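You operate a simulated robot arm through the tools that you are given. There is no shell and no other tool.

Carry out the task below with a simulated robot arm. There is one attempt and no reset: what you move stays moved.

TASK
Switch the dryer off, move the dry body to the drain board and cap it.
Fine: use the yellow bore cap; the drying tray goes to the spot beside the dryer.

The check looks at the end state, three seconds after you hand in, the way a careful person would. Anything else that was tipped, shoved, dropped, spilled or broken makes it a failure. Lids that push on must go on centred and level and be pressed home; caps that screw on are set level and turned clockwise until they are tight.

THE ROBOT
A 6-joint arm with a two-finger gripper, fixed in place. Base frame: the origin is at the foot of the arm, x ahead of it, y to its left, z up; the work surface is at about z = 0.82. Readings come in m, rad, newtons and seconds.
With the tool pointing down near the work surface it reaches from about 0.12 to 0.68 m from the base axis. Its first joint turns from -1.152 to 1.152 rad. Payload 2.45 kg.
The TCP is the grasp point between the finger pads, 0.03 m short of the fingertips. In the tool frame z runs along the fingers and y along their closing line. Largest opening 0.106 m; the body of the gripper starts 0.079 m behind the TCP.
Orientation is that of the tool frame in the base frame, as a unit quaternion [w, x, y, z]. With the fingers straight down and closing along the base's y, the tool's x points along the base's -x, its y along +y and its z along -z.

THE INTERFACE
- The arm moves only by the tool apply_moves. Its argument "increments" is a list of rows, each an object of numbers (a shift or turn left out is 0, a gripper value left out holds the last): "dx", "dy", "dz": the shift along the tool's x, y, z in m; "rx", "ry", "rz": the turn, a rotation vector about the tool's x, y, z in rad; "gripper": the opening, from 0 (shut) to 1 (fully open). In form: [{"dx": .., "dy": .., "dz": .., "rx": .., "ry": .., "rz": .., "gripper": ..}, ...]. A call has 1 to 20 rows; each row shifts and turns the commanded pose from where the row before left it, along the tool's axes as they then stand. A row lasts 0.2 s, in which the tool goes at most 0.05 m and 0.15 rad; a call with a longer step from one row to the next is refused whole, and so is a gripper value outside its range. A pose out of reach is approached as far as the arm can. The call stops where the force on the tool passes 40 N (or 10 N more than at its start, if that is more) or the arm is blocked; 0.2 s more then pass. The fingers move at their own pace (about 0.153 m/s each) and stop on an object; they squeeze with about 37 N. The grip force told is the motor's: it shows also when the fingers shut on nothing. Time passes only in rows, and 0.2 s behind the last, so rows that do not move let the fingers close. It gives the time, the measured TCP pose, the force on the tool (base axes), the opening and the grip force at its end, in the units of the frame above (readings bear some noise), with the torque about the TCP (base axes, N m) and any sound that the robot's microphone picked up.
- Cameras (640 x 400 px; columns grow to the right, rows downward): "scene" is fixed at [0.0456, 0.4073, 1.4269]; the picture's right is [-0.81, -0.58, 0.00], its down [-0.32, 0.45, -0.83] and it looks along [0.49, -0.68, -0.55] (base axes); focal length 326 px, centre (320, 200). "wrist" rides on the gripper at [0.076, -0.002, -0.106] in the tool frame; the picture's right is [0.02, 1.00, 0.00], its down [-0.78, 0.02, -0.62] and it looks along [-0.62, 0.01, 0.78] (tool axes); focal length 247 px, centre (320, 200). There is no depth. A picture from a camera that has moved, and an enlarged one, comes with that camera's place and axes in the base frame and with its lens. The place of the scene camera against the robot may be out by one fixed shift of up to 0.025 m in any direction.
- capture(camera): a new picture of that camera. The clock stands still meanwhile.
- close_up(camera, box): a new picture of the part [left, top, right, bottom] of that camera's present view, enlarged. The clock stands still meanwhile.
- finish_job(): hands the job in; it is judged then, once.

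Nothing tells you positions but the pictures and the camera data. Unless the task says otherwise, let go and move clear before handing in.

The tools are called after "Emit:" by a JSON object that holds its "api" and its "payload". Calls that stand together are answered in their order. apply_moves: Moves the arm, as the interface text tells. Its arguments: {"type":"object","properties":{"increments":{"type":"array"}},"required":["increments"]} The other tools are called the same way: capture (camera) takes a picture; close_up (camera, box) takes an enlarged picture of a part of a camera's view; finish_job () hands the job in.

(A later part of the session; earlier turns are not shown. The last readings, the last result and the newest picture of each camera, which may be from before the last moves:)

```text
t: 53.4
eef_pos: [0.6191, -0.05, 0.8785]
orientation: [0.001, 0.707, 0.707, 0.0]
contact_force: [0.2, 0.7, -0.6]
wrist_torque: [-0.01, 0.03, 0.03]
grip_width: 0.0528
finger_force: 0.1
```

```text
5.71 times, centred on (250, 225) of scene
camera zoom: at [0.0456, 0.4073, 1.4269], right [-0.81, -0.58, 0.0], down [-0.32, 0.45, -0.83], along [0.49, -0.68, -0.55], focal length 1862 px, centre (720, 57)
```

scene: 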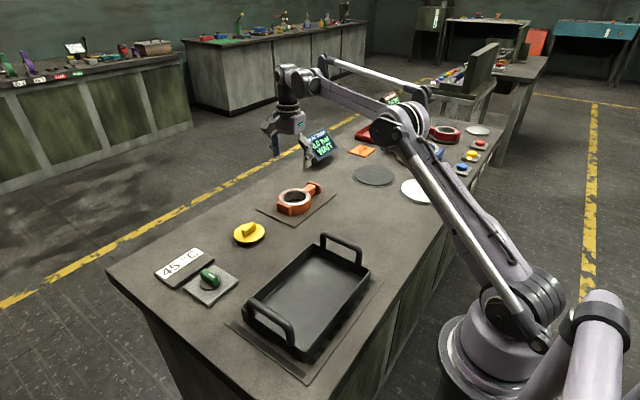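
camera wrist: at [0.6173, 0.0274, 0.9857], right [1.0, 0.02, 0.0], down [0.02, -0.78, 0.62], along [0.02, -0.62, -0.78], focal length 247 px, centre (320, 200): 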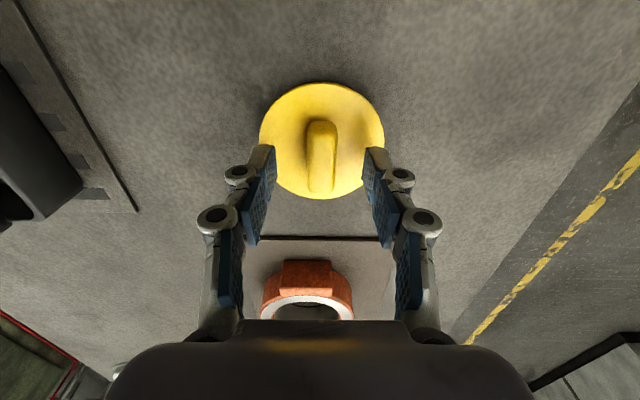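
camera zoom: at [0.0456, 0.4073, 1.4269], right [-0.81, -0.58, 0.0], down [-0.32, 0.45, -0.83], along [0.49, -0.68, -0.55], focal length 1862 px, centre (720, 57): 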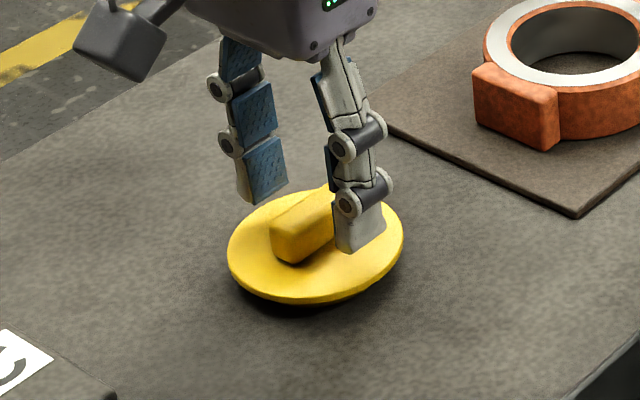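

Well centred over the cap (within about 2 mm). Small correction, 3 mm lower, then close on the bar.

Emit:
{"api": "apply_moves", "payload": {"increments": [{"dx": 0.0015, "dy": 0.0008, "dz": 0.003}, {}, {"gripper": 0.0}, {}, {}]}}

Emit:
{"api": "capture", "payload": {"camera": "wrist"}}

Emit:
{"api": "close_up", "payload": {"camera": "scene", "box": [210, 190, 290, 260]}}

```text
t: 54.6
eef_pos: [0.6201, -0.0476, 0.8776]
orientation: [0.001, 0.707, 0.707, 0.001]
contact_force: [-0.5, 1.3, 0.8]
wrist_torque: [-0.02, 0.02, 0.03]
grip_width: 0.0166
finger_force: 37.2
```

```text
taken
camera wrist: at [0.6185, 0.0289, 0.9829], right [1.0, 0.02, 0.0], down [0.02, -0.78, 0.62], along [0.02, -0.62, -0.78], focal length 247 px, centre (320, 200)
```

wrist: 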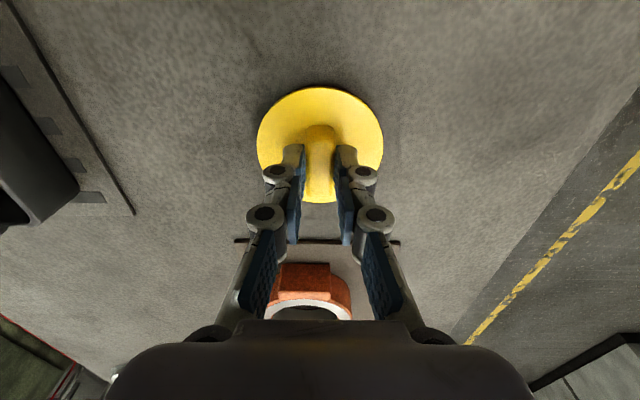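

```text
5.71 times, centred on (250, 225) of scene
camera zoom: at [0.0456, 0.4073, 1.4269], right [-0.81, -0.58, 0.0], down [-0.32, 0.45, -0.83], along [0.49, -0.68, -0.55], focal length 1862 px, centre (720, 57)
```

zoom: 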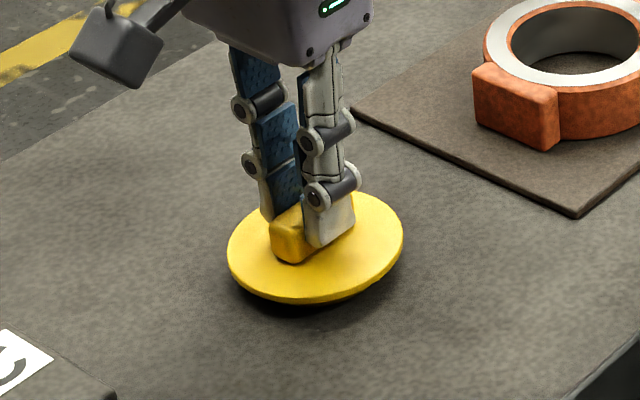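

Gripped the bar (16.6 mm). Lifting the cap slowly and looking at its underside.

Emit:
{"api": "apply_moves", "payload": {"increments": [{"dz": -0.003}, {"dz": -0.006}, {"dz": -0.01}, {"dz": -0.015}, {"dz": -0.02}, {"dz": -0.02}, {"dz": -0.015}, {"dz": -0.01}, {}]}}

Emit:
{"api": "capture", "payload": {"camera": "wrist"}}

Emit:
{"api": "close_up", "payload": {"camera": "scene", "box": [200, 150, 310, 250]}}

```text
t: 56.6
eef_pos: [0.6199, -0.046, 0.9771]
orientation: [0.001, 0.707, 0.708, 0.001]
contact_force: [0.3, -0.1, -0.5]
wrist_torque: [0.01, -0.01, 0.01]
grip_width: 0.0166
finger_force: 36.7
```

```text
taken
camera wrist: at [0.6188, 0.0286, 1.0824], right [1.0, 0.02, 0.0], down [0.02, -0.78, 0.62], along [0.02, -0.62, -0.78], focal length 247 px, centre (320, 200)
```

wrist: 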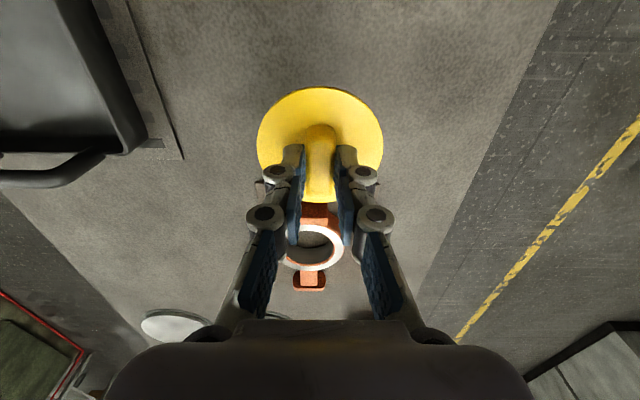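

```text
4.00 times, centred on (255, 200) of scene
camera zoom: at [0.0456, 0.4073, 1.4269], right [-0.81, -0.58, 0.0], down [-0.32, 0.45, -0.83], along [0.49, -0.68, -0.55], focal length 1303 px, centre (580, 200)
```

zoom: 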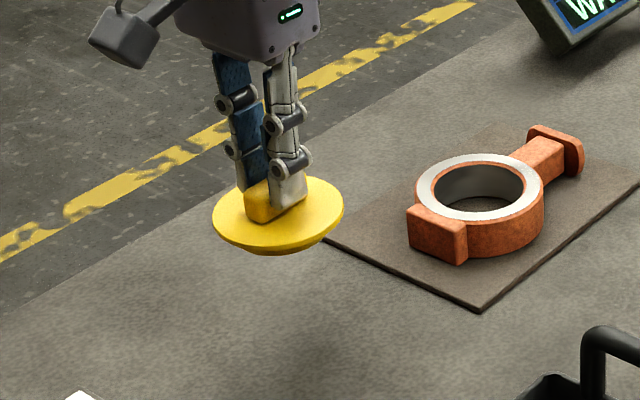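

The cap has a short plug under its disc and hangs level. I'll measure its centre relative to the tool axis from an enlarged wrist view.

Emit:
{"api": "close_up", "payload": {"camera": "wrist", "box": [240, 70, 400, 220]}}

Emit:
{"api": "close_up", "payload": {"camera": "scene", "box": [235, 180, 305, 230]}}

```text
2.67 times, centred on (320, 145) of wrist
camera zoom: at [0.6188, 0.0286, 1.0824], right [1.0, 0.02, 0.0], down [0.02, -0.78, 0.62], along [0.02, -0.62, -0.78], focal length 659 px, centre (320, 347)
```

zoom: 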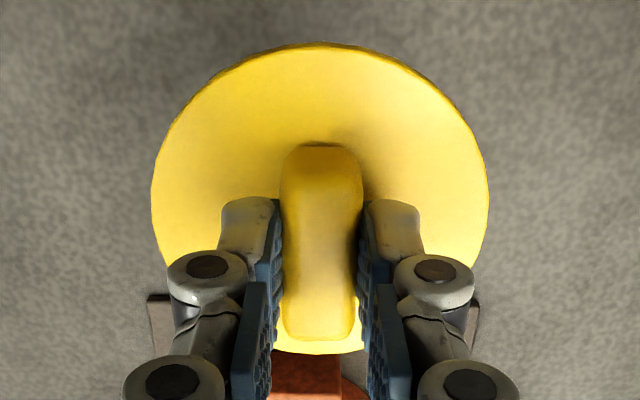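

```text
8.00 times, centred on (270, 205) of scene
camera zoom: at [0.0456, 0.4073, 1.4269], right [-0.81, -0.58, 0.0], down [-0.32, 0.45, -0.83], along [0.49, -0.68, -0.55], focal length 2607 px, centre (720, 160)
```

zoom: 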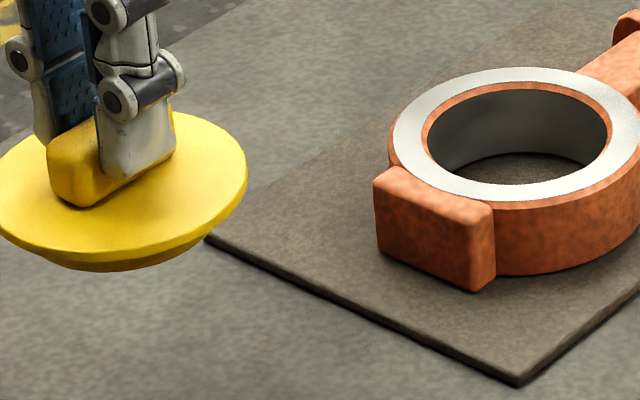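

The cap's offset from the tool is small, but I need the ring's centre more exactly. I'll move so the camera looks almost straight down on the ring, where height errors matter least.

Emit:
{"api": "apply_moves", "payload": {"increments": [{"dz": -0.01, "dx": -0.015}, {"dz": -0.015, "dx": -0.03}, {"dz": -0.015, "dx": -0.035, "dy": -0.004}, {"dx": -0.036, "dy": -0.004}, {"dx": -0.036, "dy": -0.004}, {"dx": -0.036}, {"dx": -0.026}, {"dx": -0.01}, {}, {}]}}

Emit:
{"api": "capture", "payload": {"camera": "wrist"}}

Emit:
{"api": "close_up", "payload": {"camera": "wrist", "box": [240, 0, 400, 110]}}

```text
t: 58.8
eef_pos: [0.6078, -0.2719, 1.0152]
orientation: [0.001, 0.707, 0.708, 0.0]
contact_force: [-0.3, 0.6, 0.5]
wrist_torque: [-0.01, -0.02, 0.0]
grip_width: 0.0169
finger_force: 37.2
```

```text
taken
camera wrist: at [0.6055, -0.1957, 1.1206], right [1.0, 0.02, 0.0], down [0.02, -0.78, 0.62], along [0.02, -0.62, -0.78], focal length 247 px, centre (320, 200)
```

wrist: 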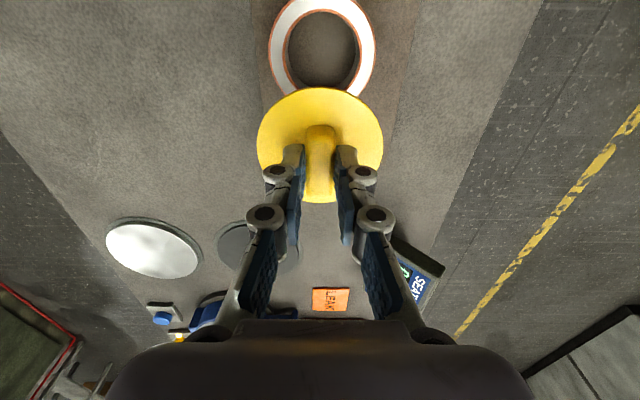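

```text
3.64 times, centred on (320, 55) of wrist
camera zoom: at [0.6055, -0.1957, 1.1206], right [1.0, 0.02, 0.0], down [0.02, -0.78, 0.62], along [0.02, -0.62, -0.78], focal length 898 px, centre (320, 727)
```

zoom: 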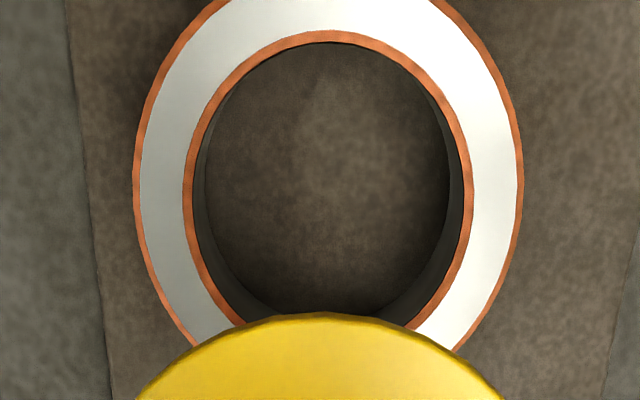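

The ring centre comes out at about (0.609, −0.236) with its top near z ≈ 0.86. I'll shift so the cap is over the ring and lower to about 1 cm above it, then check alignment in both cameras.

Emit:
{"api": "apply_moves", "payload": {"increments": [{"dx": 0.013, "dy": 0.0012, "dz": 0.01}, {"dx": 0.013, "dz": 0.015}, {"dx": 0.0129, "dz": 0.02}, {"dz": 0.02}, {"dz": 0.012}, {"dz": 0.006}, {}, {}]}}

Emit:
{"api": "close_up", "payload": {"camera": "wrist", "box": [220, 30, 420, 230]}}

Emit:
{"api": "close_up", "payload": {"camera": "scene", "box": [255, 160, 345, 230]}}

```text
t: 60.6
eef_pos: [0.6104, -0.2324, 0.9338]
orientation: [0.0, 0.707, 0.707, 0.001]
contact_force: [-1.2, 0.0, -0.7]
wrist_torque: [0.0, 0.01, -0.03]
grip_width: 0.0165
finger_force: 37.0
```

```text
2.00 times, centred on (320, 130) of wrist
camera zoom: at [0.608, -0.1567, 1.0389], right [1.0, 0.02, 0.0], down [0.02, -0.78, 0.62], along [0.02, -0.62, -0.78], focal length 494 px, centre (320, 340)
```

zoom: 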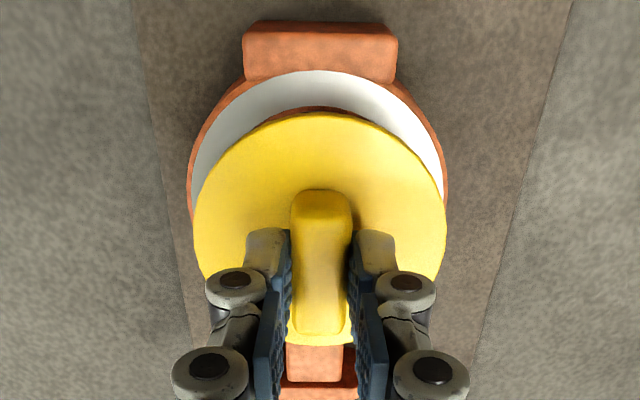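

```text
5.71 times, centred on (300, 195) of scene
camera zoom: at [0.0456, 0.4073, 1.4269], right [-0.81, -0.58, 0.0], down [-0.32, 0.45, -0.83], along [0.49, -0.68, -0.55], focal length 1862 px, centre (434, 229)
```

zoom: 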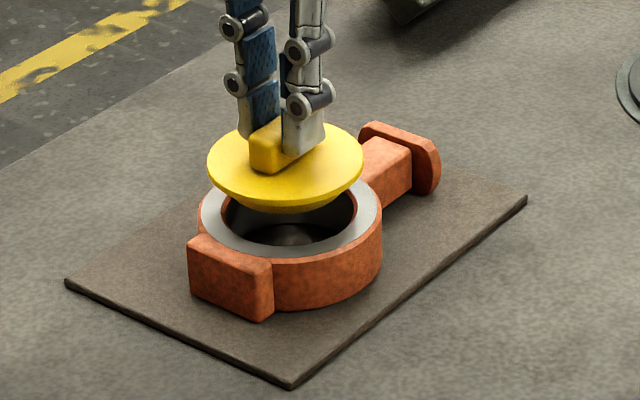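

Cap and ring are concentric to about 1 mm in both views. Small correction, then descend in fine steps and feel for contact.

Emit:
{"api": "apply_moves", "payload": {"increments": [{"dx": -0.0005, "dy": -0.001, "dz": 0.004}, {"dz": 0.004}, {"dz": 0.003}, {}]}}

Emit:
{"api": "close_up", "payload": {"camera": "scene", "box": [265, 170, 335, 225]}}

Emit:
{"api": "close_up", "payload": {"camera": "wrist", "box": [220, 30, 420, 230]}}

```text
t: 61.6
eef_pos: [0.6075, -0.2336, 0.9218]
orientation: [0.0, 0.707, 0.707, 0.0]
contact_force: [0.3, 0.6, -0.2]
wrist_torque: [-0.02, 0.05, 0.01]
grip_width: 0.0168
finger_force: 36.9
```

```text
7.27 times, centred on (300, 198) of scene
camera zoom: at [0.0456, 0.4073, 1.4269], right [-0.81, -0.58, 0.0], down [-0.32, 0.45, -0.83], along [0.49, -0.68, -0.55], focal length 2370 px, centre (466, 218)
```

zoom: 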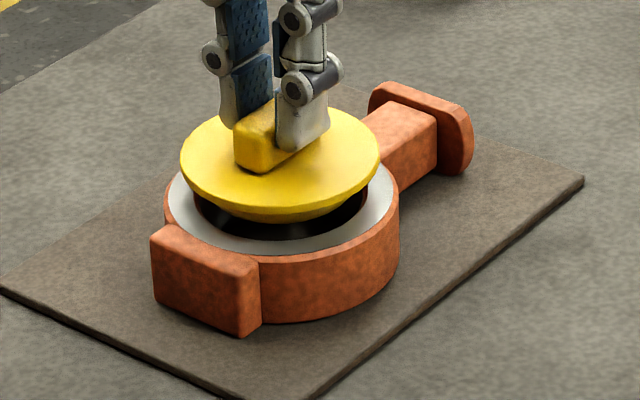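

```text
2.00 times, centred on (320, 130) of wrist
camera zoom: at [0.6067, -0.1568, 1.0275], right [1.0, 0.02, 0.0], down [0.02, -0.78, 0.62], along [0.02, -0.62, -0.78], focal length 494 px, centre (320, 340)
```

zoom: 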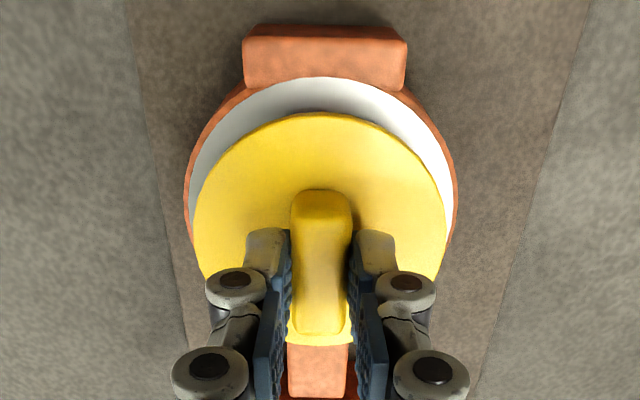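

Alignment looks good. Continuing down in 2 mm steps.

Emit:
{"api": "apply_moves", "payload": {"increments": [{"dz": 0.002}, {"dz": 0.002}, {"dz": 0.002}, {}]}}

Emit:
{"api": "close_up", "payload": {"camera": "scene", "box": [265, 170, 335, 225]}}

```text
t: 62.6
eef_pos: [0.6085, -0.2341, 0.9159]
orientation: [0.001, 0.707, 0.707, 0.001]
contact_force: [0.5, 0.8, -0.4]
wrist_torque: [0.01, -0.01, -0.03]
grip_width: 0.0167
finger_force: 36.7
```

```text
7.27 times, centred on (300, 198) of scene
camera zoom: at [0.0456, 0.4073, 1.4269], right [-0.81, -0.58, 0.0], down [-0.32, 0.45, -0.83], along [0.49, -0.68, -0.55], focal length 2370 px, centre (466, 218)
```

zoom: 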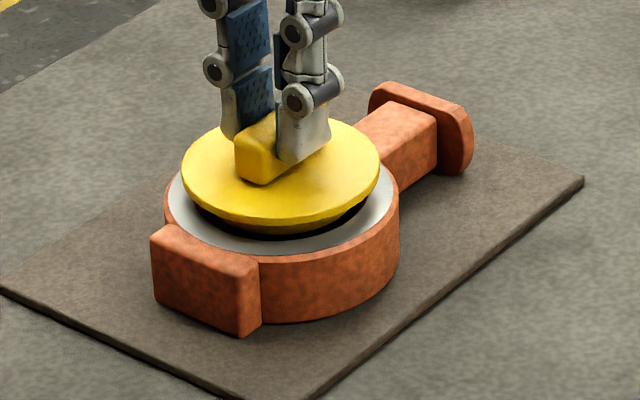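

Emit:
{"api": "apply_moves", "payload": {"increments": [{"dz": 0.002}, {"dz": 0.0015}, {}]}}

Emit:
{"api": "close_up", "payload": {"camera": "scene", "box": [265, 170, 335, 225]}}

```text
t: 63.4
eef_pos: [0.6072, -0.2342, 0.9122]
orientation: [0.001, 0.707, 0.707, 0.0]
contact_force: [0.8, 0.4, 0.1]
wrist_torque: [-0.01, 0.0, 0.0]
grip_width: 0.0167
finger_force: 37.1
```

```text
7.27 times, centred on (300, 198) of scene
camera zoom: at [0.0456, 0.4073, 1.4269], right [-0.81, -0.58, 0.0], down [-0.32, 0.45, -0.83], along [0.49, -0.68, -0.55], focal length 2370 px, centre (466, 218)
```

zoom: 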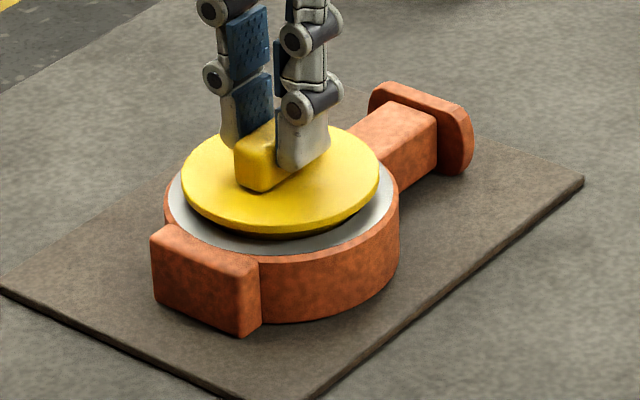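

Emit:
{"api": "apply_moves", "payload": {"increments": [{"dz": 0.0015}, {"dz": 0.0015}, {}]}}

Emit:
{"api": "close_up", "payload": {"camera": "scene", "box": [265, 170, 335, 225]}}

```text
t: 64.2
eef_pos: [0.6086, -0.2339, 0.9089]
orientation: [0.001, 0.707, 0.707, 0.001]
contact_force: [0.7, -0.6, -0.7]
wrist_torque: [0.03, 0.02, 0.02]
grip_width: 0.0165
finger_force: 37.1
```

```text
7.27 times, centred on (300, 198) of scene
camera zoom: at [0.0456, 0.4073, 1.4269], right [-0.81, -0.58, 0.0], down [-0.32, 0.45, -0.83], along [0.49, -0.68, -0.55], focal length 2370 px, centre (466, 218)
```

zoom: 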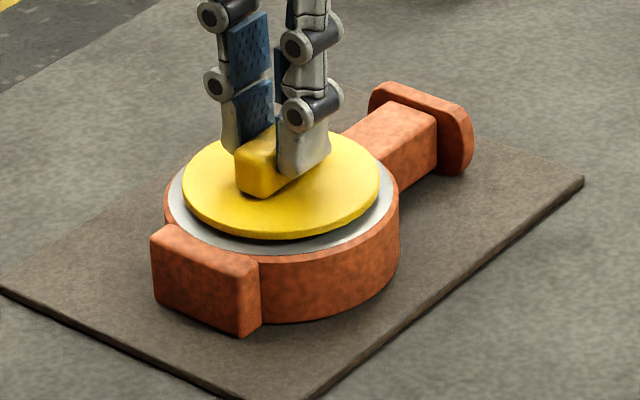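

Emit:
{"api": "apply_moves", "payload": {"increments": [{"dz": 0.0015}, {"dz": 0.0015}, {}]}}

Emit:
{"api": "close_up", "payload": {"camera": "scene", "box": [265, 170, 335, 225]}}

```text
t: 65.0
eef_pos: [0.6085, -0.234, 0.9065]
orientation: [0.0, 0.707, 0.707, 0.001]
contact_force: [0.0, -0.9, 0.1]
wrist_torque: [0.0, 0.01, 0.0]
grip_width: 0.0162
finger_force: 36.8
```

```text
7.27 times, centred on (300, 198) of scene
camera zoom: at [0.0456, 0.4073, 1.4269], right [-0.81, -0.58, 0.0], down [-0.32, 0.45, -0.83], along [0.49, -0.68, -0.55], focal length 2370 px, centre (466, 218)
```

zoom: 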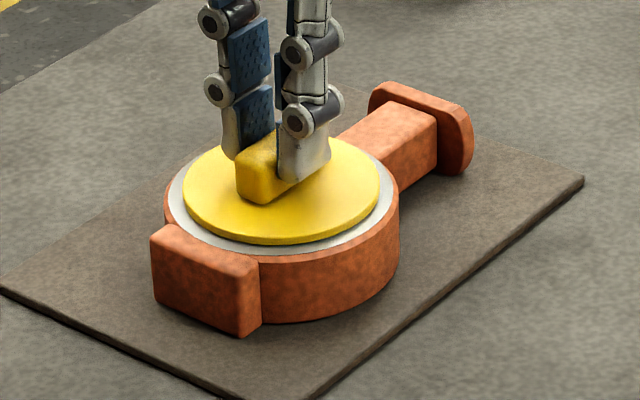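

Nearly seated and concentric; continuing until it bears on the ring.

Emit:
{"api": "apply_moves", "payload": {"increments": [{"dz": 0.001}, {"dz": 0.001}, {}]}}

Emit:
{"api": "close_up", "payload": {"camera": "scene", "box": [265, 170, 335, 225]}}

```text
t: 65.8
eef_pos: [0.6079, -0.2331, 0.9043]
orientation: [0.001, 0.706, 0.708, 0.002]
contact_force: [2.6, -1.0, 8.1]
wrist_torque: [-0.08, -0.04, 0.01]
grip_width: 0.0165
finger_force: 36.6
```

```text
7.27 times, centred on (300, 198) of scene
camera zoom: at [0.0455, 0.4074, 1.4269], right [-0.81, -0.58, 0.0], down [-0.32, 0.45, -0.83], along [0.49, -0.68, -0.55], focal length 2370 px, centre (466, 218)
```

zoom: 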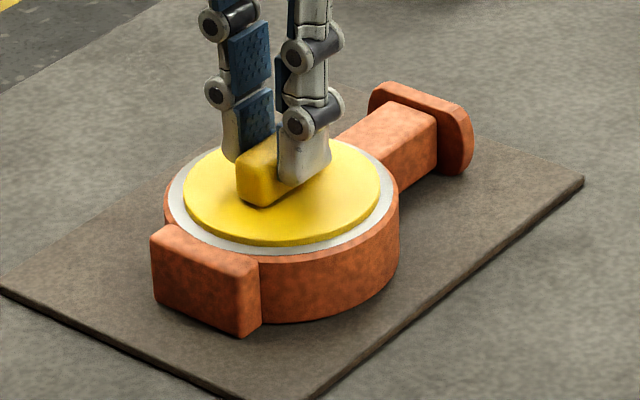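

Contact at 8 N with the disc nearly flat on the ring face. Now pressing home in small increments below the 40 N limit.

Emit:
{"api": "apply_moves", "payload": {"increments": [{"dz": 0.001}, {"dz": 0.0007}, {}]}}

Emit:
{"api": "close_up", "payload": {"camera": "scene", "box": [265, 170, 335, 225]}}

```text
t: 66.6
eef_pos: [0.6085, -0.234, 0.9044]
orientation: [0.001, 0.707, 0.707, 0.001]
contact_force: [4.1, -1.2, 32.1]
wrist_torque: [-0.08, -0.1, -0.01]
grip_width: 0.0168
finger_force: 37.0
```

```text
7.27 times, centred on (300, 198) of scene
camera zoom: at [0.045, 0.4075, 1.4268], right [-0.81, -0.58, 0.0], down [-0.32, 0.45, -0.83], along [0.49, -0.68, -0.55], focal length 2370 px, centre (466, 218)
```

zoom: 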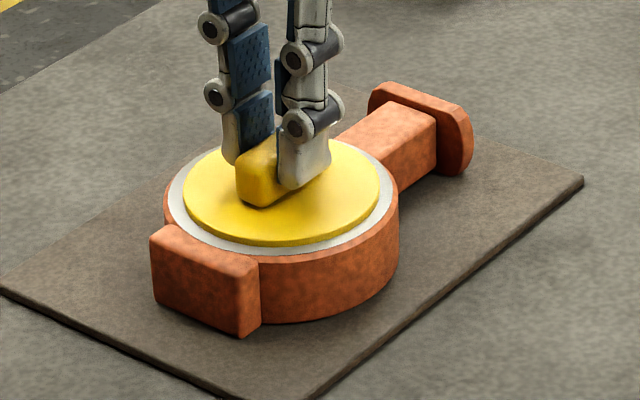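

It now bears firmly (32 N) at z ≈ 0.904 without moving further. I'll look very closely at the rim for a remaining gap.

Emit:
{"api": "close_up", "payload": {"camera": "scene", "box": [280, 185, 315, 212]}}

Emit:
{"api": "close_up", "payload": {"camera": "wrist", "box": [240, 50, 400, 180]}}

```text
14.81 times, centred on (298, 198) of scene
camera zoom: at [0.045, 0.4075, 1.4268], right [-0.81, -0.58, 0.0], down [-0.32, 0.45, -0.83], along [0.49, -0.68, -0.55], focal length 4827 px, centre (653, 222)
```

zoom: 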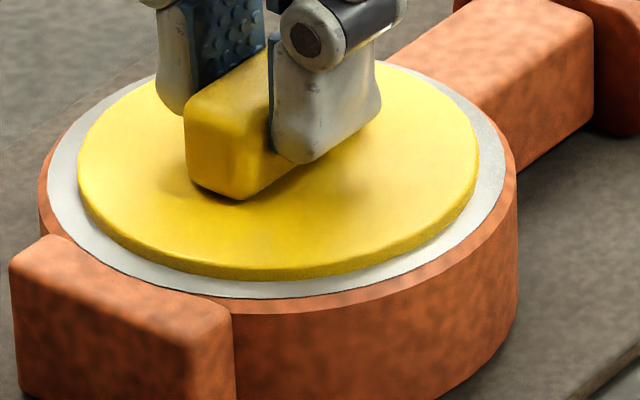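

```text
3.08 times, centred on (320, 115) of wrist
camera zoom: at [0.6067, -0.157, 1.0097], right [1.0, 0.02, 0.0], down [0.02, -0.78, 0.62], along [0.02, -0.62, -0.78], focal length 760 px, centre (320, 462)
```

zoom: 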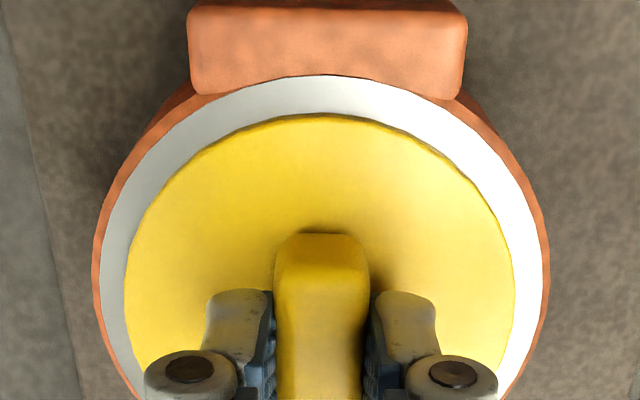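

The disc is flat, level and concentric on the white face. One more firm press up to the force limit to be sure it is home.

Emit:
{"api": "apply_moves", "payload": {"increments": [{"dz": 0.0005}, {"dz": 0.0005}, {}, {}]}}

```text
t: 67.6
eef_pos: [0.6075, -0.234, 0.9014]
orientation: [0.001, 0.706, 0.708, 0.001]
contact_force: [4.7, -1.0, 31.0]
wrist_torque: [-0.03, -0.1, 0.0]
grip_width: 0.0168
finger_force: 37.1
```

The tool moved 2–3 mm down at about the same force: either the cap went in or the fingers slid on the bar. Checking.

Emit:
{"api": "close_up", "payload": {"camera": "scene", "box": [280, 185, 315, 212]}}

Emit:
{"api": "close_up", "payload": {"camera": "wrist", "box": [240, 50, 400, 180]}}

```text
14.81 times, centred on (298, 198) of scene
camera zoom: at [0.0451, 0.4075, 1.4268], right [-0.81, -0.58, 0.0], down [-0.32, 0.45, -0.83], along [0.49, -0.68, -0.55], focal length 4827 px, centre (653, 222)
```

zoom: 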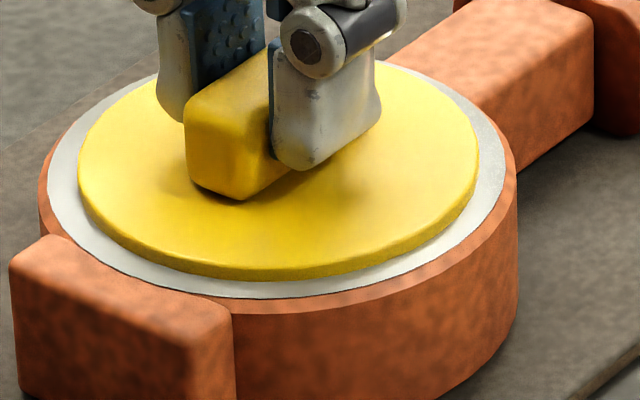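

```text
3.08 times, centred on (320, 115) of wrist
camera zoom: at [0.6066, -0.1569, 1.0081], right [1.0, 0.02, 0.0], down [0.02, -0.78, 0.62], along [0.02, -0.62, -0.78], focal length 760 px, centre (320, 462)
```

zoom: 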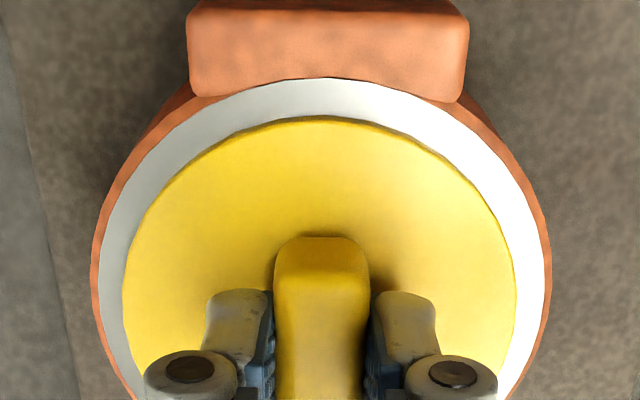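

The cap itself did not move; only the fingers slid slightly on the bar, so it is bottomed flat on the ring. Releasing: relax the load, open and rise straight up.

Emit:
{"api": "apply_moves", "payload": {"increments": [{"dz": -0.002}, {}, {"gripper": 0.35}, {}, {}, {"dz": -0.01}, {"dz": -0.02}, {"dz": -0.03}, {"dz": -0.04}, {}]}}

Emit:
{"api": "capture", "payload": {"camera": "wrist"}}

Emit:
{"api": "close_up", "payload": {"camera": "scene", "box": [255, 165, 345, 230]}}

```text
t: 69.8
eef_pos: [0.6078, -0.2326, 1.0047]
orientation: [0.001, 0.707, 0.707, 0.0]
contact_force: [0.0, -0.1, 0.0]
wrist_torque: [0.01, 0.02, -0.01]
grip_width: 0.0369
finger_force: 0.1
```

```text
taken
camera wrist: at [0.6066, -0.1569, 1.1094], right [1.0, 0.02, 0.0], down [0.02, -0.78, 0.62], along [0.02, -0.62, -0.78], focal length 247 px, centre (320, 200)
```

wrist: 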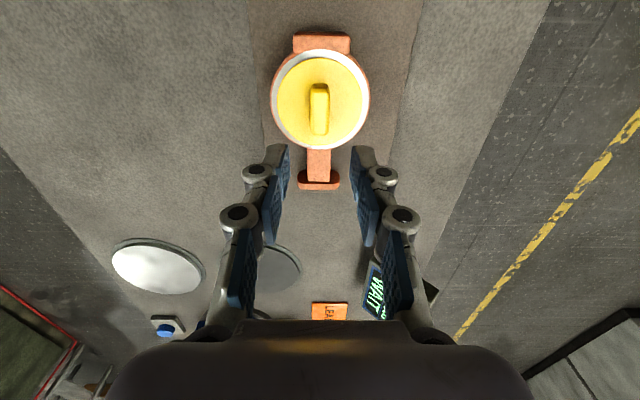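

```text
6.15 times, centred on (300, 198) of scene
camera zoom: at [0.0456, 0.4073, 1.4269], right [-0.81, -0.58, 0.0], down [-0.32, 0.45, -0.83], along [0.49, -0.68, -0.55], focal length 2005 px, centre (443, 215)
```

zoom: 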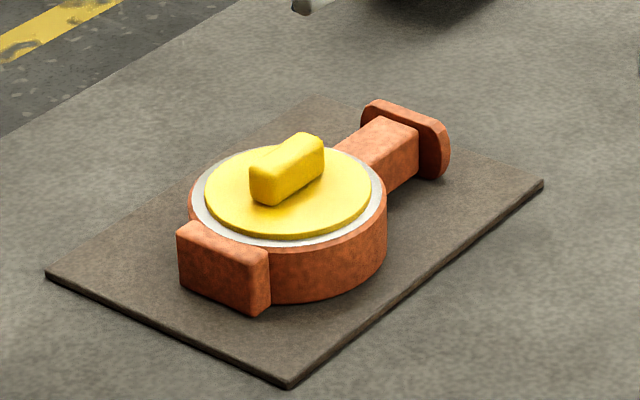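

The cap sits centred and level on the body. Now the tray: centre near (0.345, 0.028), handles at its y ends. I plan to grip the −y handle and pull it off the dryer to the clear spot at y ≈ −0.29. First I'll go up, turn back and look.

Emit:
{"api": "apply_moves", "payload": {"increments": [{"dz": -0.03, "rz": -0.1428}, {"dz": -0.02, "rz": -0.1428}, {"rz": -0.1428}, {"rz": -0.1428}, {"rz": -0.1428}, {"rz": -0.1428}, {"rz": -0.1428}, {"rz": -0.1428}, {"rz": -0.1428}, {"rz": -0.1428}, {"rz": -0.1428}, {"dx": 0.04, "dy": 0.02}, {"dx": 0.045, "dy": 0.022}, {"dx": 0.045, "dy": 0.022}, {"dx": 0.045, "dy": 0.022}, {"dx": 0.045, "dy": 0.022}, {"dx": 0.04, "dy": 0.02}, {}]}}

Emit:
{"api": "capture", "payload": {"camera": "wrist"}}

Emit:
{"api": "capture", "payload": {"camera": "scene"}}

```text
t: 73.6
eef_pos: [0.5172, -0.1734, 1.1024]
orientation: [0.0, -0.001, 1.0, 0.001]
contact_force: [0.3, 0.6, 0.5]
wrist_torque: [-0.04, 0.01, -0.01]
grip_width: 0.0373
finger_force: 0.1
out of reach, approached as far as the arm can: row 12, 13, 14, 15, 16, 17
```

```text
taken
camera wrist: at [0.4413, -0.1746, 1.2081], right [-0.02, 1.0, 0.0], down [0.78, 0.02, 0.62], along [0.62, 0.01, -0.78], focal length 247 px, centre (320, 200)
```

wrist: 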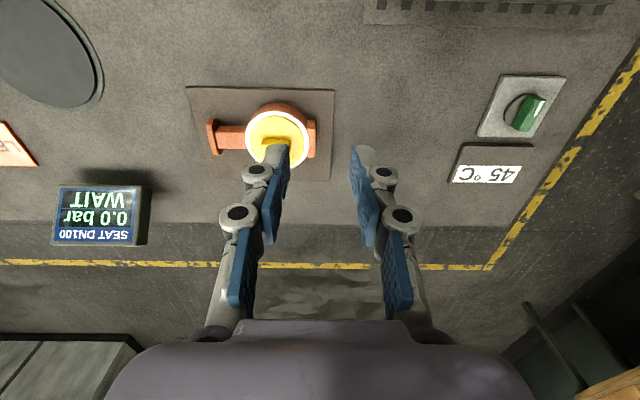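

```text
taken
```

scene: 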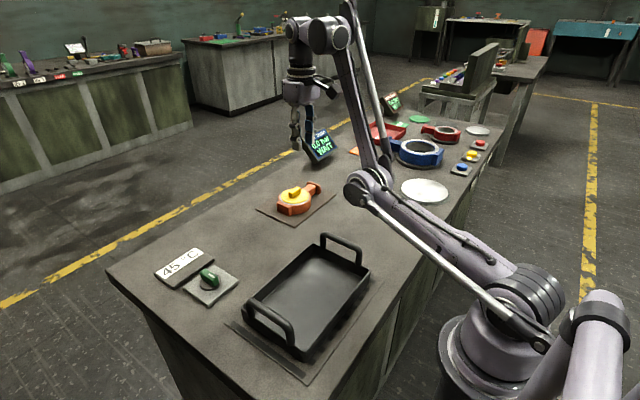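

The arm reported being out of reach part-way and stopped at (0.517, −0.173, 1.10). I'll hold for a moment and read the pose again before going on.

Emit:
{"api": "apply_moves", "payload": {"increments": [{}, {}]}}

```text
t: 74.2
eef_pos: [0.5177, -0.173, 1.1036]
orientation: [0.0, 0.0, 1.0, 0.001]
contact_force: [-0.1, -0.3, 1.1]
wrist_torque: [0.02, 0.02, 0.0]
grip_width: 0.037
finger_force: 0.2
```

Emit:
{"api": "close_up", "payload": {"camera": "scene", "box": [260, 0, 640, 400]}}

Emit:
{"api": "capture", "payload": {"camera": "wrist"}}

```text
1.00 times, centred on (450, 200) of scene (not enlarged: the box is as wide or as high as the picture)
camera zoom: at [0.0456, 0.4073, 1.4269], right [-0.81, -0.58, 0.0], down [-0.32, 0.45, -0.83], along [0.49, -0.68, -0.55], focal length 326 px, centre (190, 200)
```

zoom: 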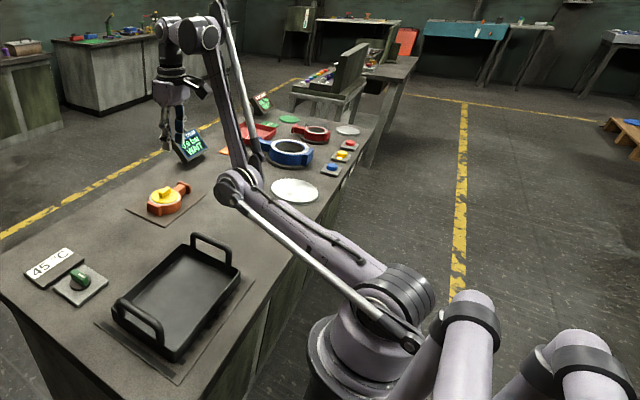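

```text
taken
camera wrist: at [0.4413, -0.1747, 1.2081], right [-0.02, 1.0, 0.0], down [0.78, 0.02, 0.62], along [0.62, 0.01, -0.78], focal length 247 px, centre (320, 200)
```

wrist: 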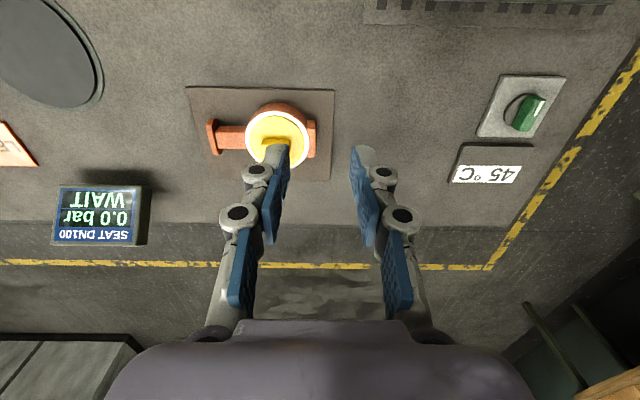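

The arm has dropped into an elbow-down posture near full stretch, which limits it when coming back in. I'll go back outward (clear above everything) to get the elbow up again; first a small outward move to see how it responds.

Emit:
{"api": "apply_moves", "payload": {"increments": [{"dx": -0.04, "dy": -0.015}, {"dx": -0.04, "dy": -0.015}, {}]}}

Emit:
{"api": "capture", "payload": {"camera": "scene"}}

```text
t: 75.0
eef_pos: [0.5875, -0.1989, 1.1031]
orientation: [0.001, 0.0, 1.0, 0.0]
contact_force: [-0.9, -0.2, 0.6]
wrist_torque: [0.05, -0.04, 0.01]
grip_width: 0.0369
finger_force: 0.0
out of reach, approached as far as the arm can: row 2
```

```text
taken
```

scene: 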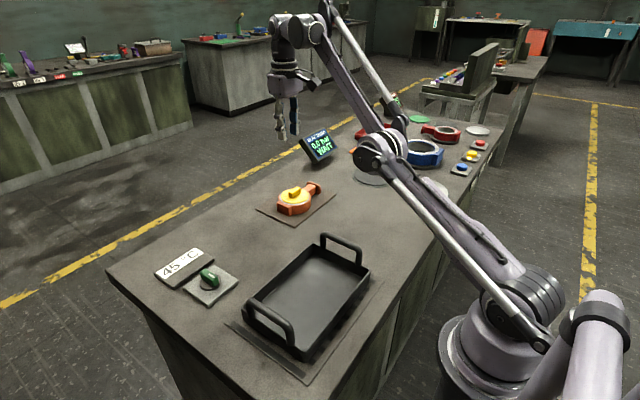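

It moves relative to where it actually is. Now I'll push a little past full stretch and come back in, to see whether the elbow comes up.

Emit:
{"api": "apply_moves", "payload": {"increments": [{"dx": -0.03, "dz": -0.02}, {"dx": -0.02, "dz": -0.02}, {"dz": 0.03}, {"dz": 0.03}, {"dx": 0.03, "dy": 0.01, "dz": 0.02}, {}]}}

Emit:
{"api": "capture", "payload": {"camera": "scene"}}

```text
t: 76.4
eef_pos: [0.5853, -0.1867, 1.0522]
orientation: [0.001, 0.0, 1.0, 0.001]
contact_force: [0.2, -0.5, 0.1]
wrist_torque: [-0.02, 0.01, 0.01]
grip_width: 0.0374
finger_force: 0.1
out of reach, approached as far as the arm can: row 1, 2, 5
```

```text
taken
```

scene: 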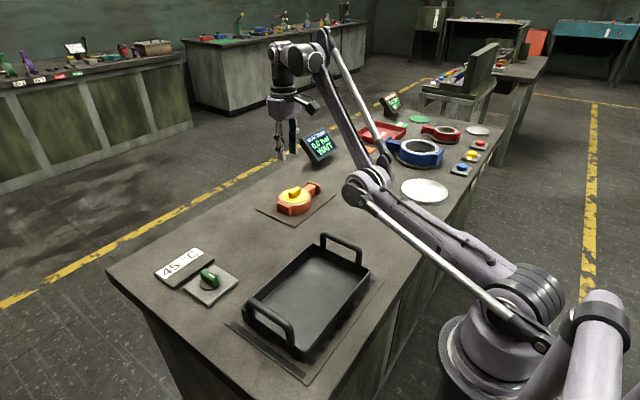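

Still elbow-down. I'll try again with a longer stretch outward at a lower height, well clear of the cap.

Emit:
{"api": "apply_moves", "payload": {"increments": [{"dx": -0.04}, {"dx": -0.04}, {"dx": -0.04}, {"dx": -0.03}, {"dx": 0.02}, {"dx": 0.02}, {}]}}

Emit:
{"api": "capture", "payload": {"camera": "scene"}}

```text
t: 78.0
eef_pos: [0.5986, -0.1695, 1.0277]
orientation: [0.001, 0.0, 1.0, 0.0]
contact_force: [-0.6, -0.1, 0.3]
wrist_torque: [-0.01, -0.01, 0.04]
grip_width: 0.0373
finger_force: 0.1
out of reach, approached as far as the arm can: row 2, 3, 4
```

```text
taken
```

scene: 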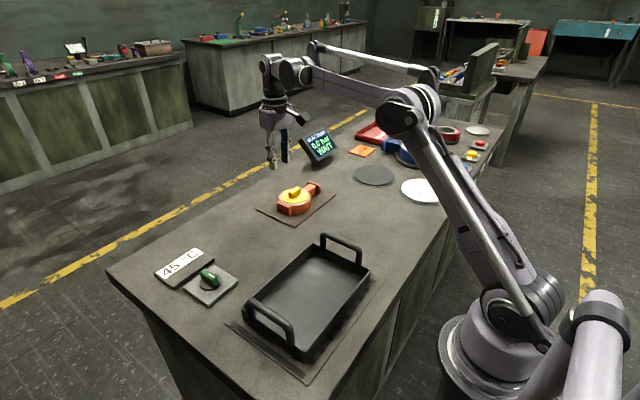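

The elbow is up again. Moving inward now, toward above the tray's −y handle.

Emit:
{"api": "apply_moves", "payload": {"increments": [{"dx": 0.03, "dy": 0.008}, {"dx": 0.042, "dy": 0.011}, {"dx": 0.042, "dy": 0.011}, {"dx": 0.042, "dy": 0.011}, {"dx": 0.042, "dy": 0.011}, {"dx": 0.042, "dy": 0.011}, {"dx": 0.01, "dy": 0.002}, {}]}}

Emit:
{"api": "capture", "payload": {"camera": "wrist"}}

Emit:
{"api": "capture", "payload": {"camera": "scene"}}

```text
t: 79.8
eef_pos: [0.35, -0.1045, 1.0274]
orientation: [0.001, 0.0, 1.0, 0.0]
contact_force: [-0.3, -0.3, 0.8]
wrist_torque: [-0.02, 0.04, 0.04]
grip_width: 0.037
finger_force: 0.0
```

```text
taken
camera wrist: at [0.273, -0.105, 1.1328], right [-0.02, 1.0, 0.0], down [0.78, 0.02, 0.62], along [0.62, 0.01, -0.78], focal length 247 px, centre (320, 200)
```

wrist: 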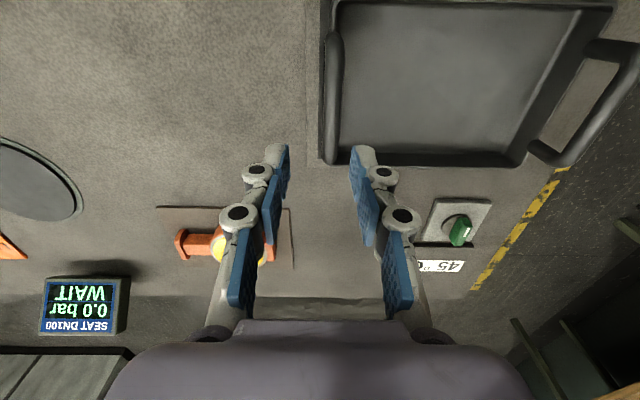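

```text
taken
```

scene: 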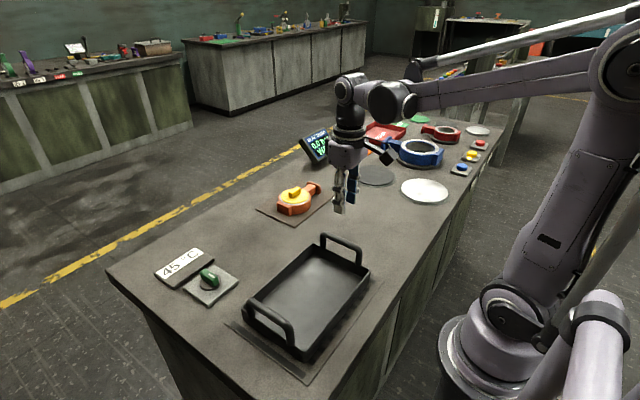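

Elbow up and all is clear. I'll enlarge the handle to place the grip.

Emit:
{"api": "close_up", "payload": {"camera": "wrist", "box": [290, 0, 420, 190]}}

Emit:
{"api": "close_up", "payload": {"camera": "scene", "box": [230, 220, 390, 370]}}

```text
2.11 times, centred on (355, 95) of wrist
camera zoom: at [0.273, -0.105, 1.1328], right [-0.02, 1.0, 0.0], down [0.78, 0.02, 0.62], along [0.62, 0.01, -0.78], focal length 520 px, centre (246, 421)
```

zoom: 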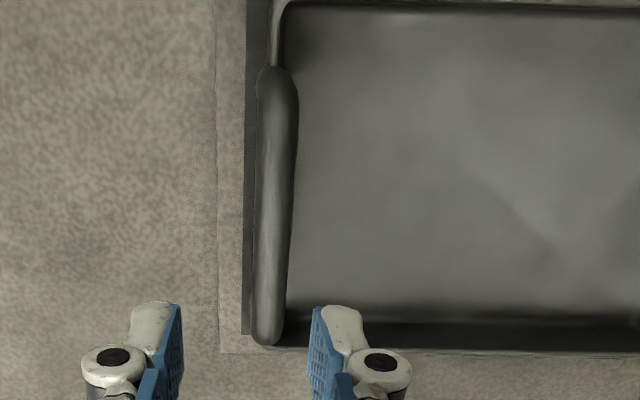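

```text
2.67 times, centred on (310, 295) of scene
camera zoom: at [0.0456, 0.4073, 1.4269], right [-0.81, -0.58, 0.0], down [-0.32, 0.45, -0.83], along [0.49, -0.68, -0.55], focal length 869 px, centre (347, -53)
```

zoom: 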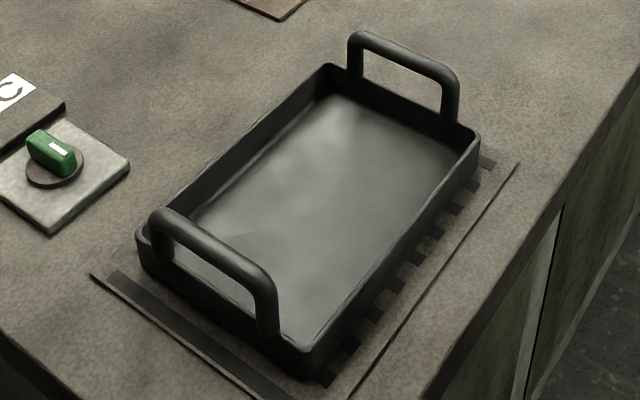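

The handle bar lies along x at y ≈ −0.093, x 0.292–0.397, with its centre at about z ≈ 0.91. I'll descend astride it and stop a bit higher to check.

Emit:
{"api": "apply_moves", "payload": {"increments": [{"dx": 0.005, "dy": 0.0113, "dz": 0.03}, {"dz": 0.035}, {"dz": 0.025}, {}]}}

Emit:
{"api": "capture", "payload": {"camera": "wrist"}}

Emit:
{"api": "close_up", "payload": {"camera": "scene", "box": [290, 190, 400, 290]}}

```text
t: 80.8
eef_pos: [0.3445, -0.0926, 0.9363]
orientation: [0.0, 0.0, 1.0, 0.0]
contact_force: [0.3, -1.4, 0.2]
wrist_torque: [0.0, 0.01, -0.02]
grip_width: 0.0368
finger_force: 0.0
```

```text
taken
camera wrist: at [0.2678, -0.0945, 1.043], right [-0.02, 1.0, 0.0], down [0.78, 0.02, 0.62], along [0.62, 0.01, -0.78], focal length 247 px, centre (320, 200)
```

wrist: 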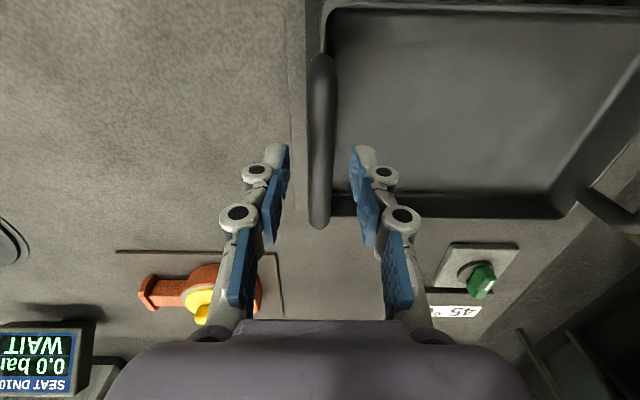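

```text
4.00 times, centred on (345, 240) of scene
camera zoom: at [0.0456, 0.4073, 1.4269], right [-0.81, -0.58, 0.0], down [-0.32, 0.45, -0.83], along [0.49, -0.68, -0.55], focal length 1303 px, centre (220, 40)
```

zoom: 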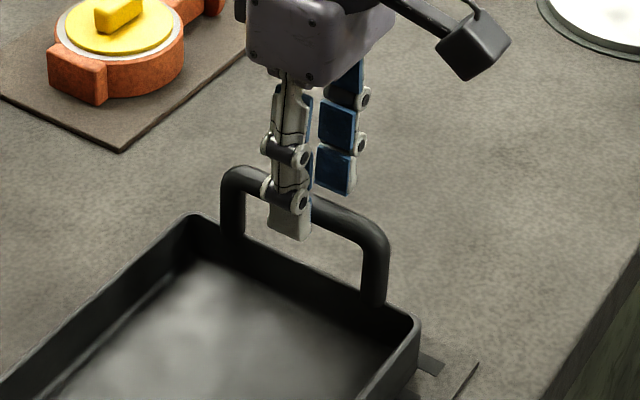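

The fingers already straddle the bar, which is about 15 mm above the tips. Lowering 12 mm so the bar is mid-pad, then closing.

Emit:
{"api": "apply_moves", "payload": {"increments": [{"dz": 0.006}, {"dz": 0.006}, {}, {"gripper": 0.0}, {}, {}]}}

Emit:
{"api": "capture", "payload": {"camera": "wrist"}}

Emit:
{"api": "close_up", "payload": {"camera": "scene", "box": [290, 190, 400, 290]}}

```text
t: 82.2
eef_pos: [0.3438, -0.0926, 0.9253]
orientation: [0.001, 0.0, 1.0, 0.0]
contact_force: [0.0, 0.1, 2.8]
wrist_torque: [0.03, 0.1, 0.02]
grip_width: 0.0148
finger_force: 37.5
```

```text
taken
camera wrist: at [0.2681, -0.0939, 1.031], right [-0.02, 1.0, 0.0], down [0.78, 0.02, 0.62], along [0.62, 0.01, -0.78], focal length 247 px, centre (320, 200)
```

wrist: 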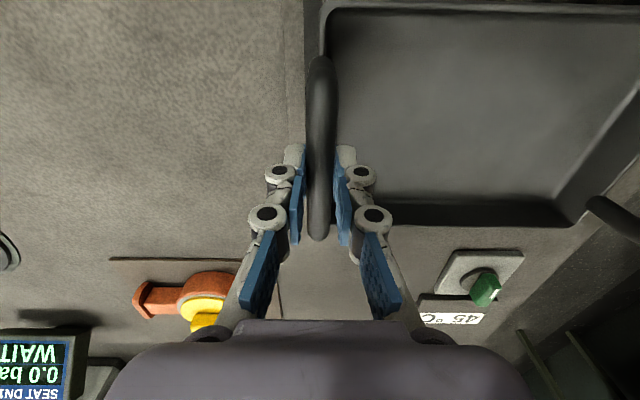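

```text
4.00 times, centred on (345, 240) of scene
camera zoom: at [0.0455, 0.4074, 1.4269], right [-0.81, -0.58, 0.0], down [-0.32, 0.45, -0.83], along [0.49, -0.68, -0.55], focal length 1303 px, centre (220, 40)
```

zoom: 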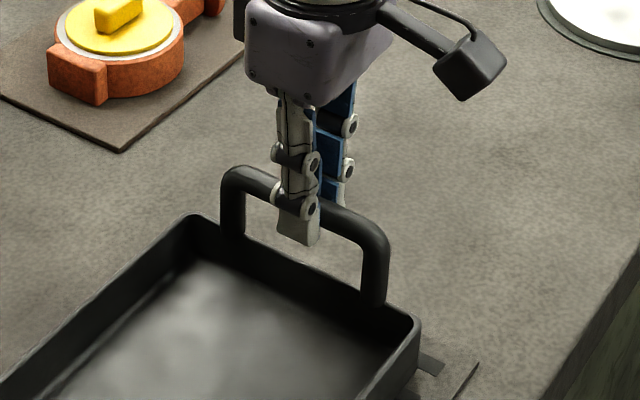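

Handle gripped (14.8 mm). Testing with a tiny lift of this end to feel the tray's weight before pulling.

Emit:
{"api": "apply_moves", "payload": {"increments": [{"dz": -0.002}, {"dz": -0.002}, {}]}}

Emit:
{"api": "close_up", "payload": {"camera": "scene", "box": [230, 200, 400, 370]}}

```text
t: 83.0
eef_pos: [0.3443, -0.0928, 0.9292]
orientation: [0.001, 0.0, 1.0, 0.001]
contact_force: [0.3, -0.4, -1.9]
wrist_torque: [-0.02, -0.06, 0.05]
grip_width: 0.0145
finger_force: 37.3
```

```text
2.35 times, centred on (315, 285) of scene
camera zoom: at [0.0456, 0.4073, 1.4269], right [-0.81, -0.58, 0.0], down [-0.32, 0.45, -0.83], along [0.49, -0.68, -0.55], focal length 767 px, centre (332, 0)
```

zoom: 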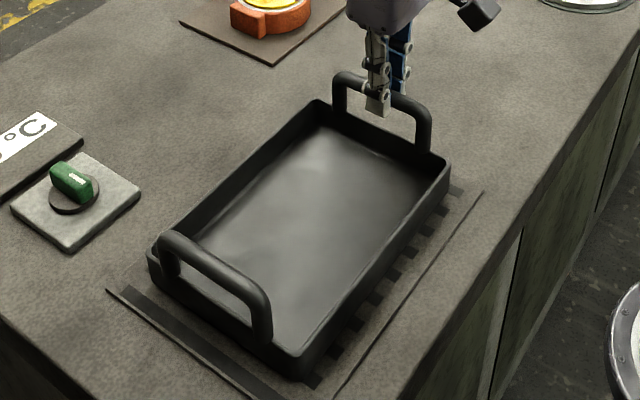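

The end lifts easily (about 2 N, so the tray is light). Now pulling it smoothly in −y, with this end raised a few millimetres and the far end sliding; half the distance first.

Emit:
{"api": "apply_moves", "payload": {"increments": [{"dy": -0.004}, {"dy": -0.008}, {"dy": -0.012}, {"dy": -0.016}, {"dy": -0.018}, {"dy": -0.018}, {"dy": -0.018}, {"dy": -0.018}, {"dy": -0.016}, {"dy": -0.012}, {"dy": -0.008}, {"dy": -0.004}, {}]}}

Emit:
{"api": "capture", "payload": {"camera": "scene"}}

Emit:
{"api": "capture", "payload": {"camera": "wrist"}}

```text
t: 85.8
eef_pos: [0.344, -0.2432, 0.9296]
orientation: [0.001, 0.0, 1.0, 0.0]
contact_force: [-0.4, -0.5, -1.9]
wrist_torque: [0.01, 0.0, -0.02]
grip_width: 0.0146
finger_force: 37.4
```

```text
taken
```

scene: 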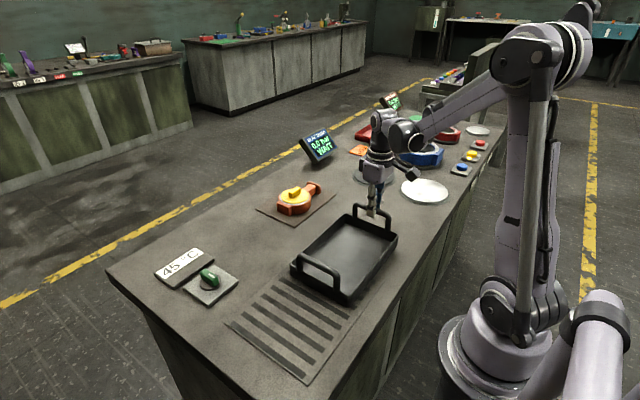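

```text
taken
camera wrist: at [0.2679, -0.2458, 1.0347], right [-0.02, 1.0, 0.0], down [0.78, 0.02, 0.62], along [0.62, 0.01, -0.78], focal length 247 px, centre (320, 200)
```

wrist: 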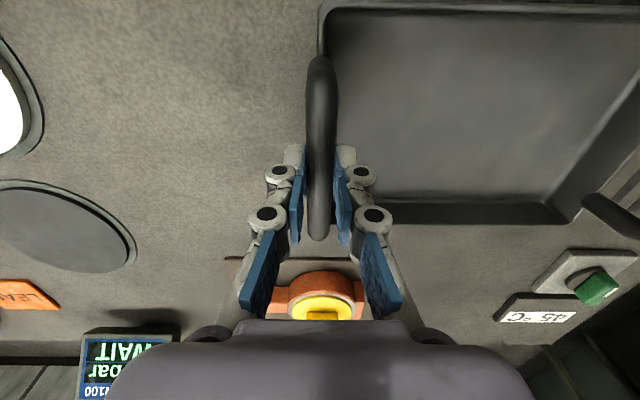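

The tray follows squarely and the body is untouched. Pulling the remaining distance to TCP y ≈ −0.412.

Emit:
{"api": "apply_moves", "payload": {"increments": [{"dy": -0.004}, {"dy": -0.008}, {"dy": -0.012}, {"dy": -0.016}, {"dy": -0.018}, {"dy": -0.018}, {"dy": -0.018}, {"dy": -0.018}, {"dy": -0.017}, {"dy": -0.016}, {"dy": -0.012}, {"dy": -0.008}, {"dy": -0.004}, {}]}}

Emit:
{"api": "capture", "payload": {"camera": "scene"}}

Emit:
{"api": "capture", "payload": {"camera": "wrist"}}

```text
t: 88.8
eef_pos: [0.344, -0.4153, 0.9298]
orientation: [0.001, 0.0, 1.0, 0.0]
contact_force: [0.8, 0.9, -1.7]
wrist_torque: [-0.02, 0.0, -0.02]
grip_width: 0.0146
finger_force: 37.3
```

```text
taken
```

scene: 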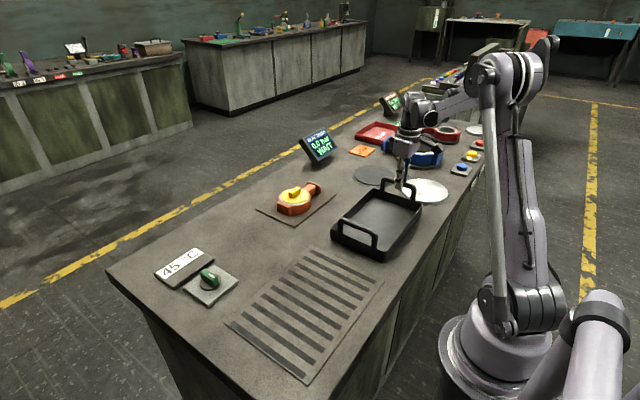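

```text
taken
camera wrist: at [0.2678, -0.4153, 1.0349], right [-0.02, 1.0, 0.0], down [0.78, 0.02, 0.62], along [0.62, 0.01, -0.78], focal length 247 px, centre (320, 200)
```

wrist: 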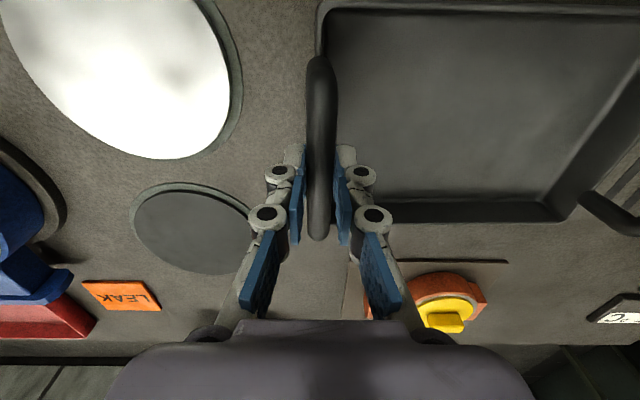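

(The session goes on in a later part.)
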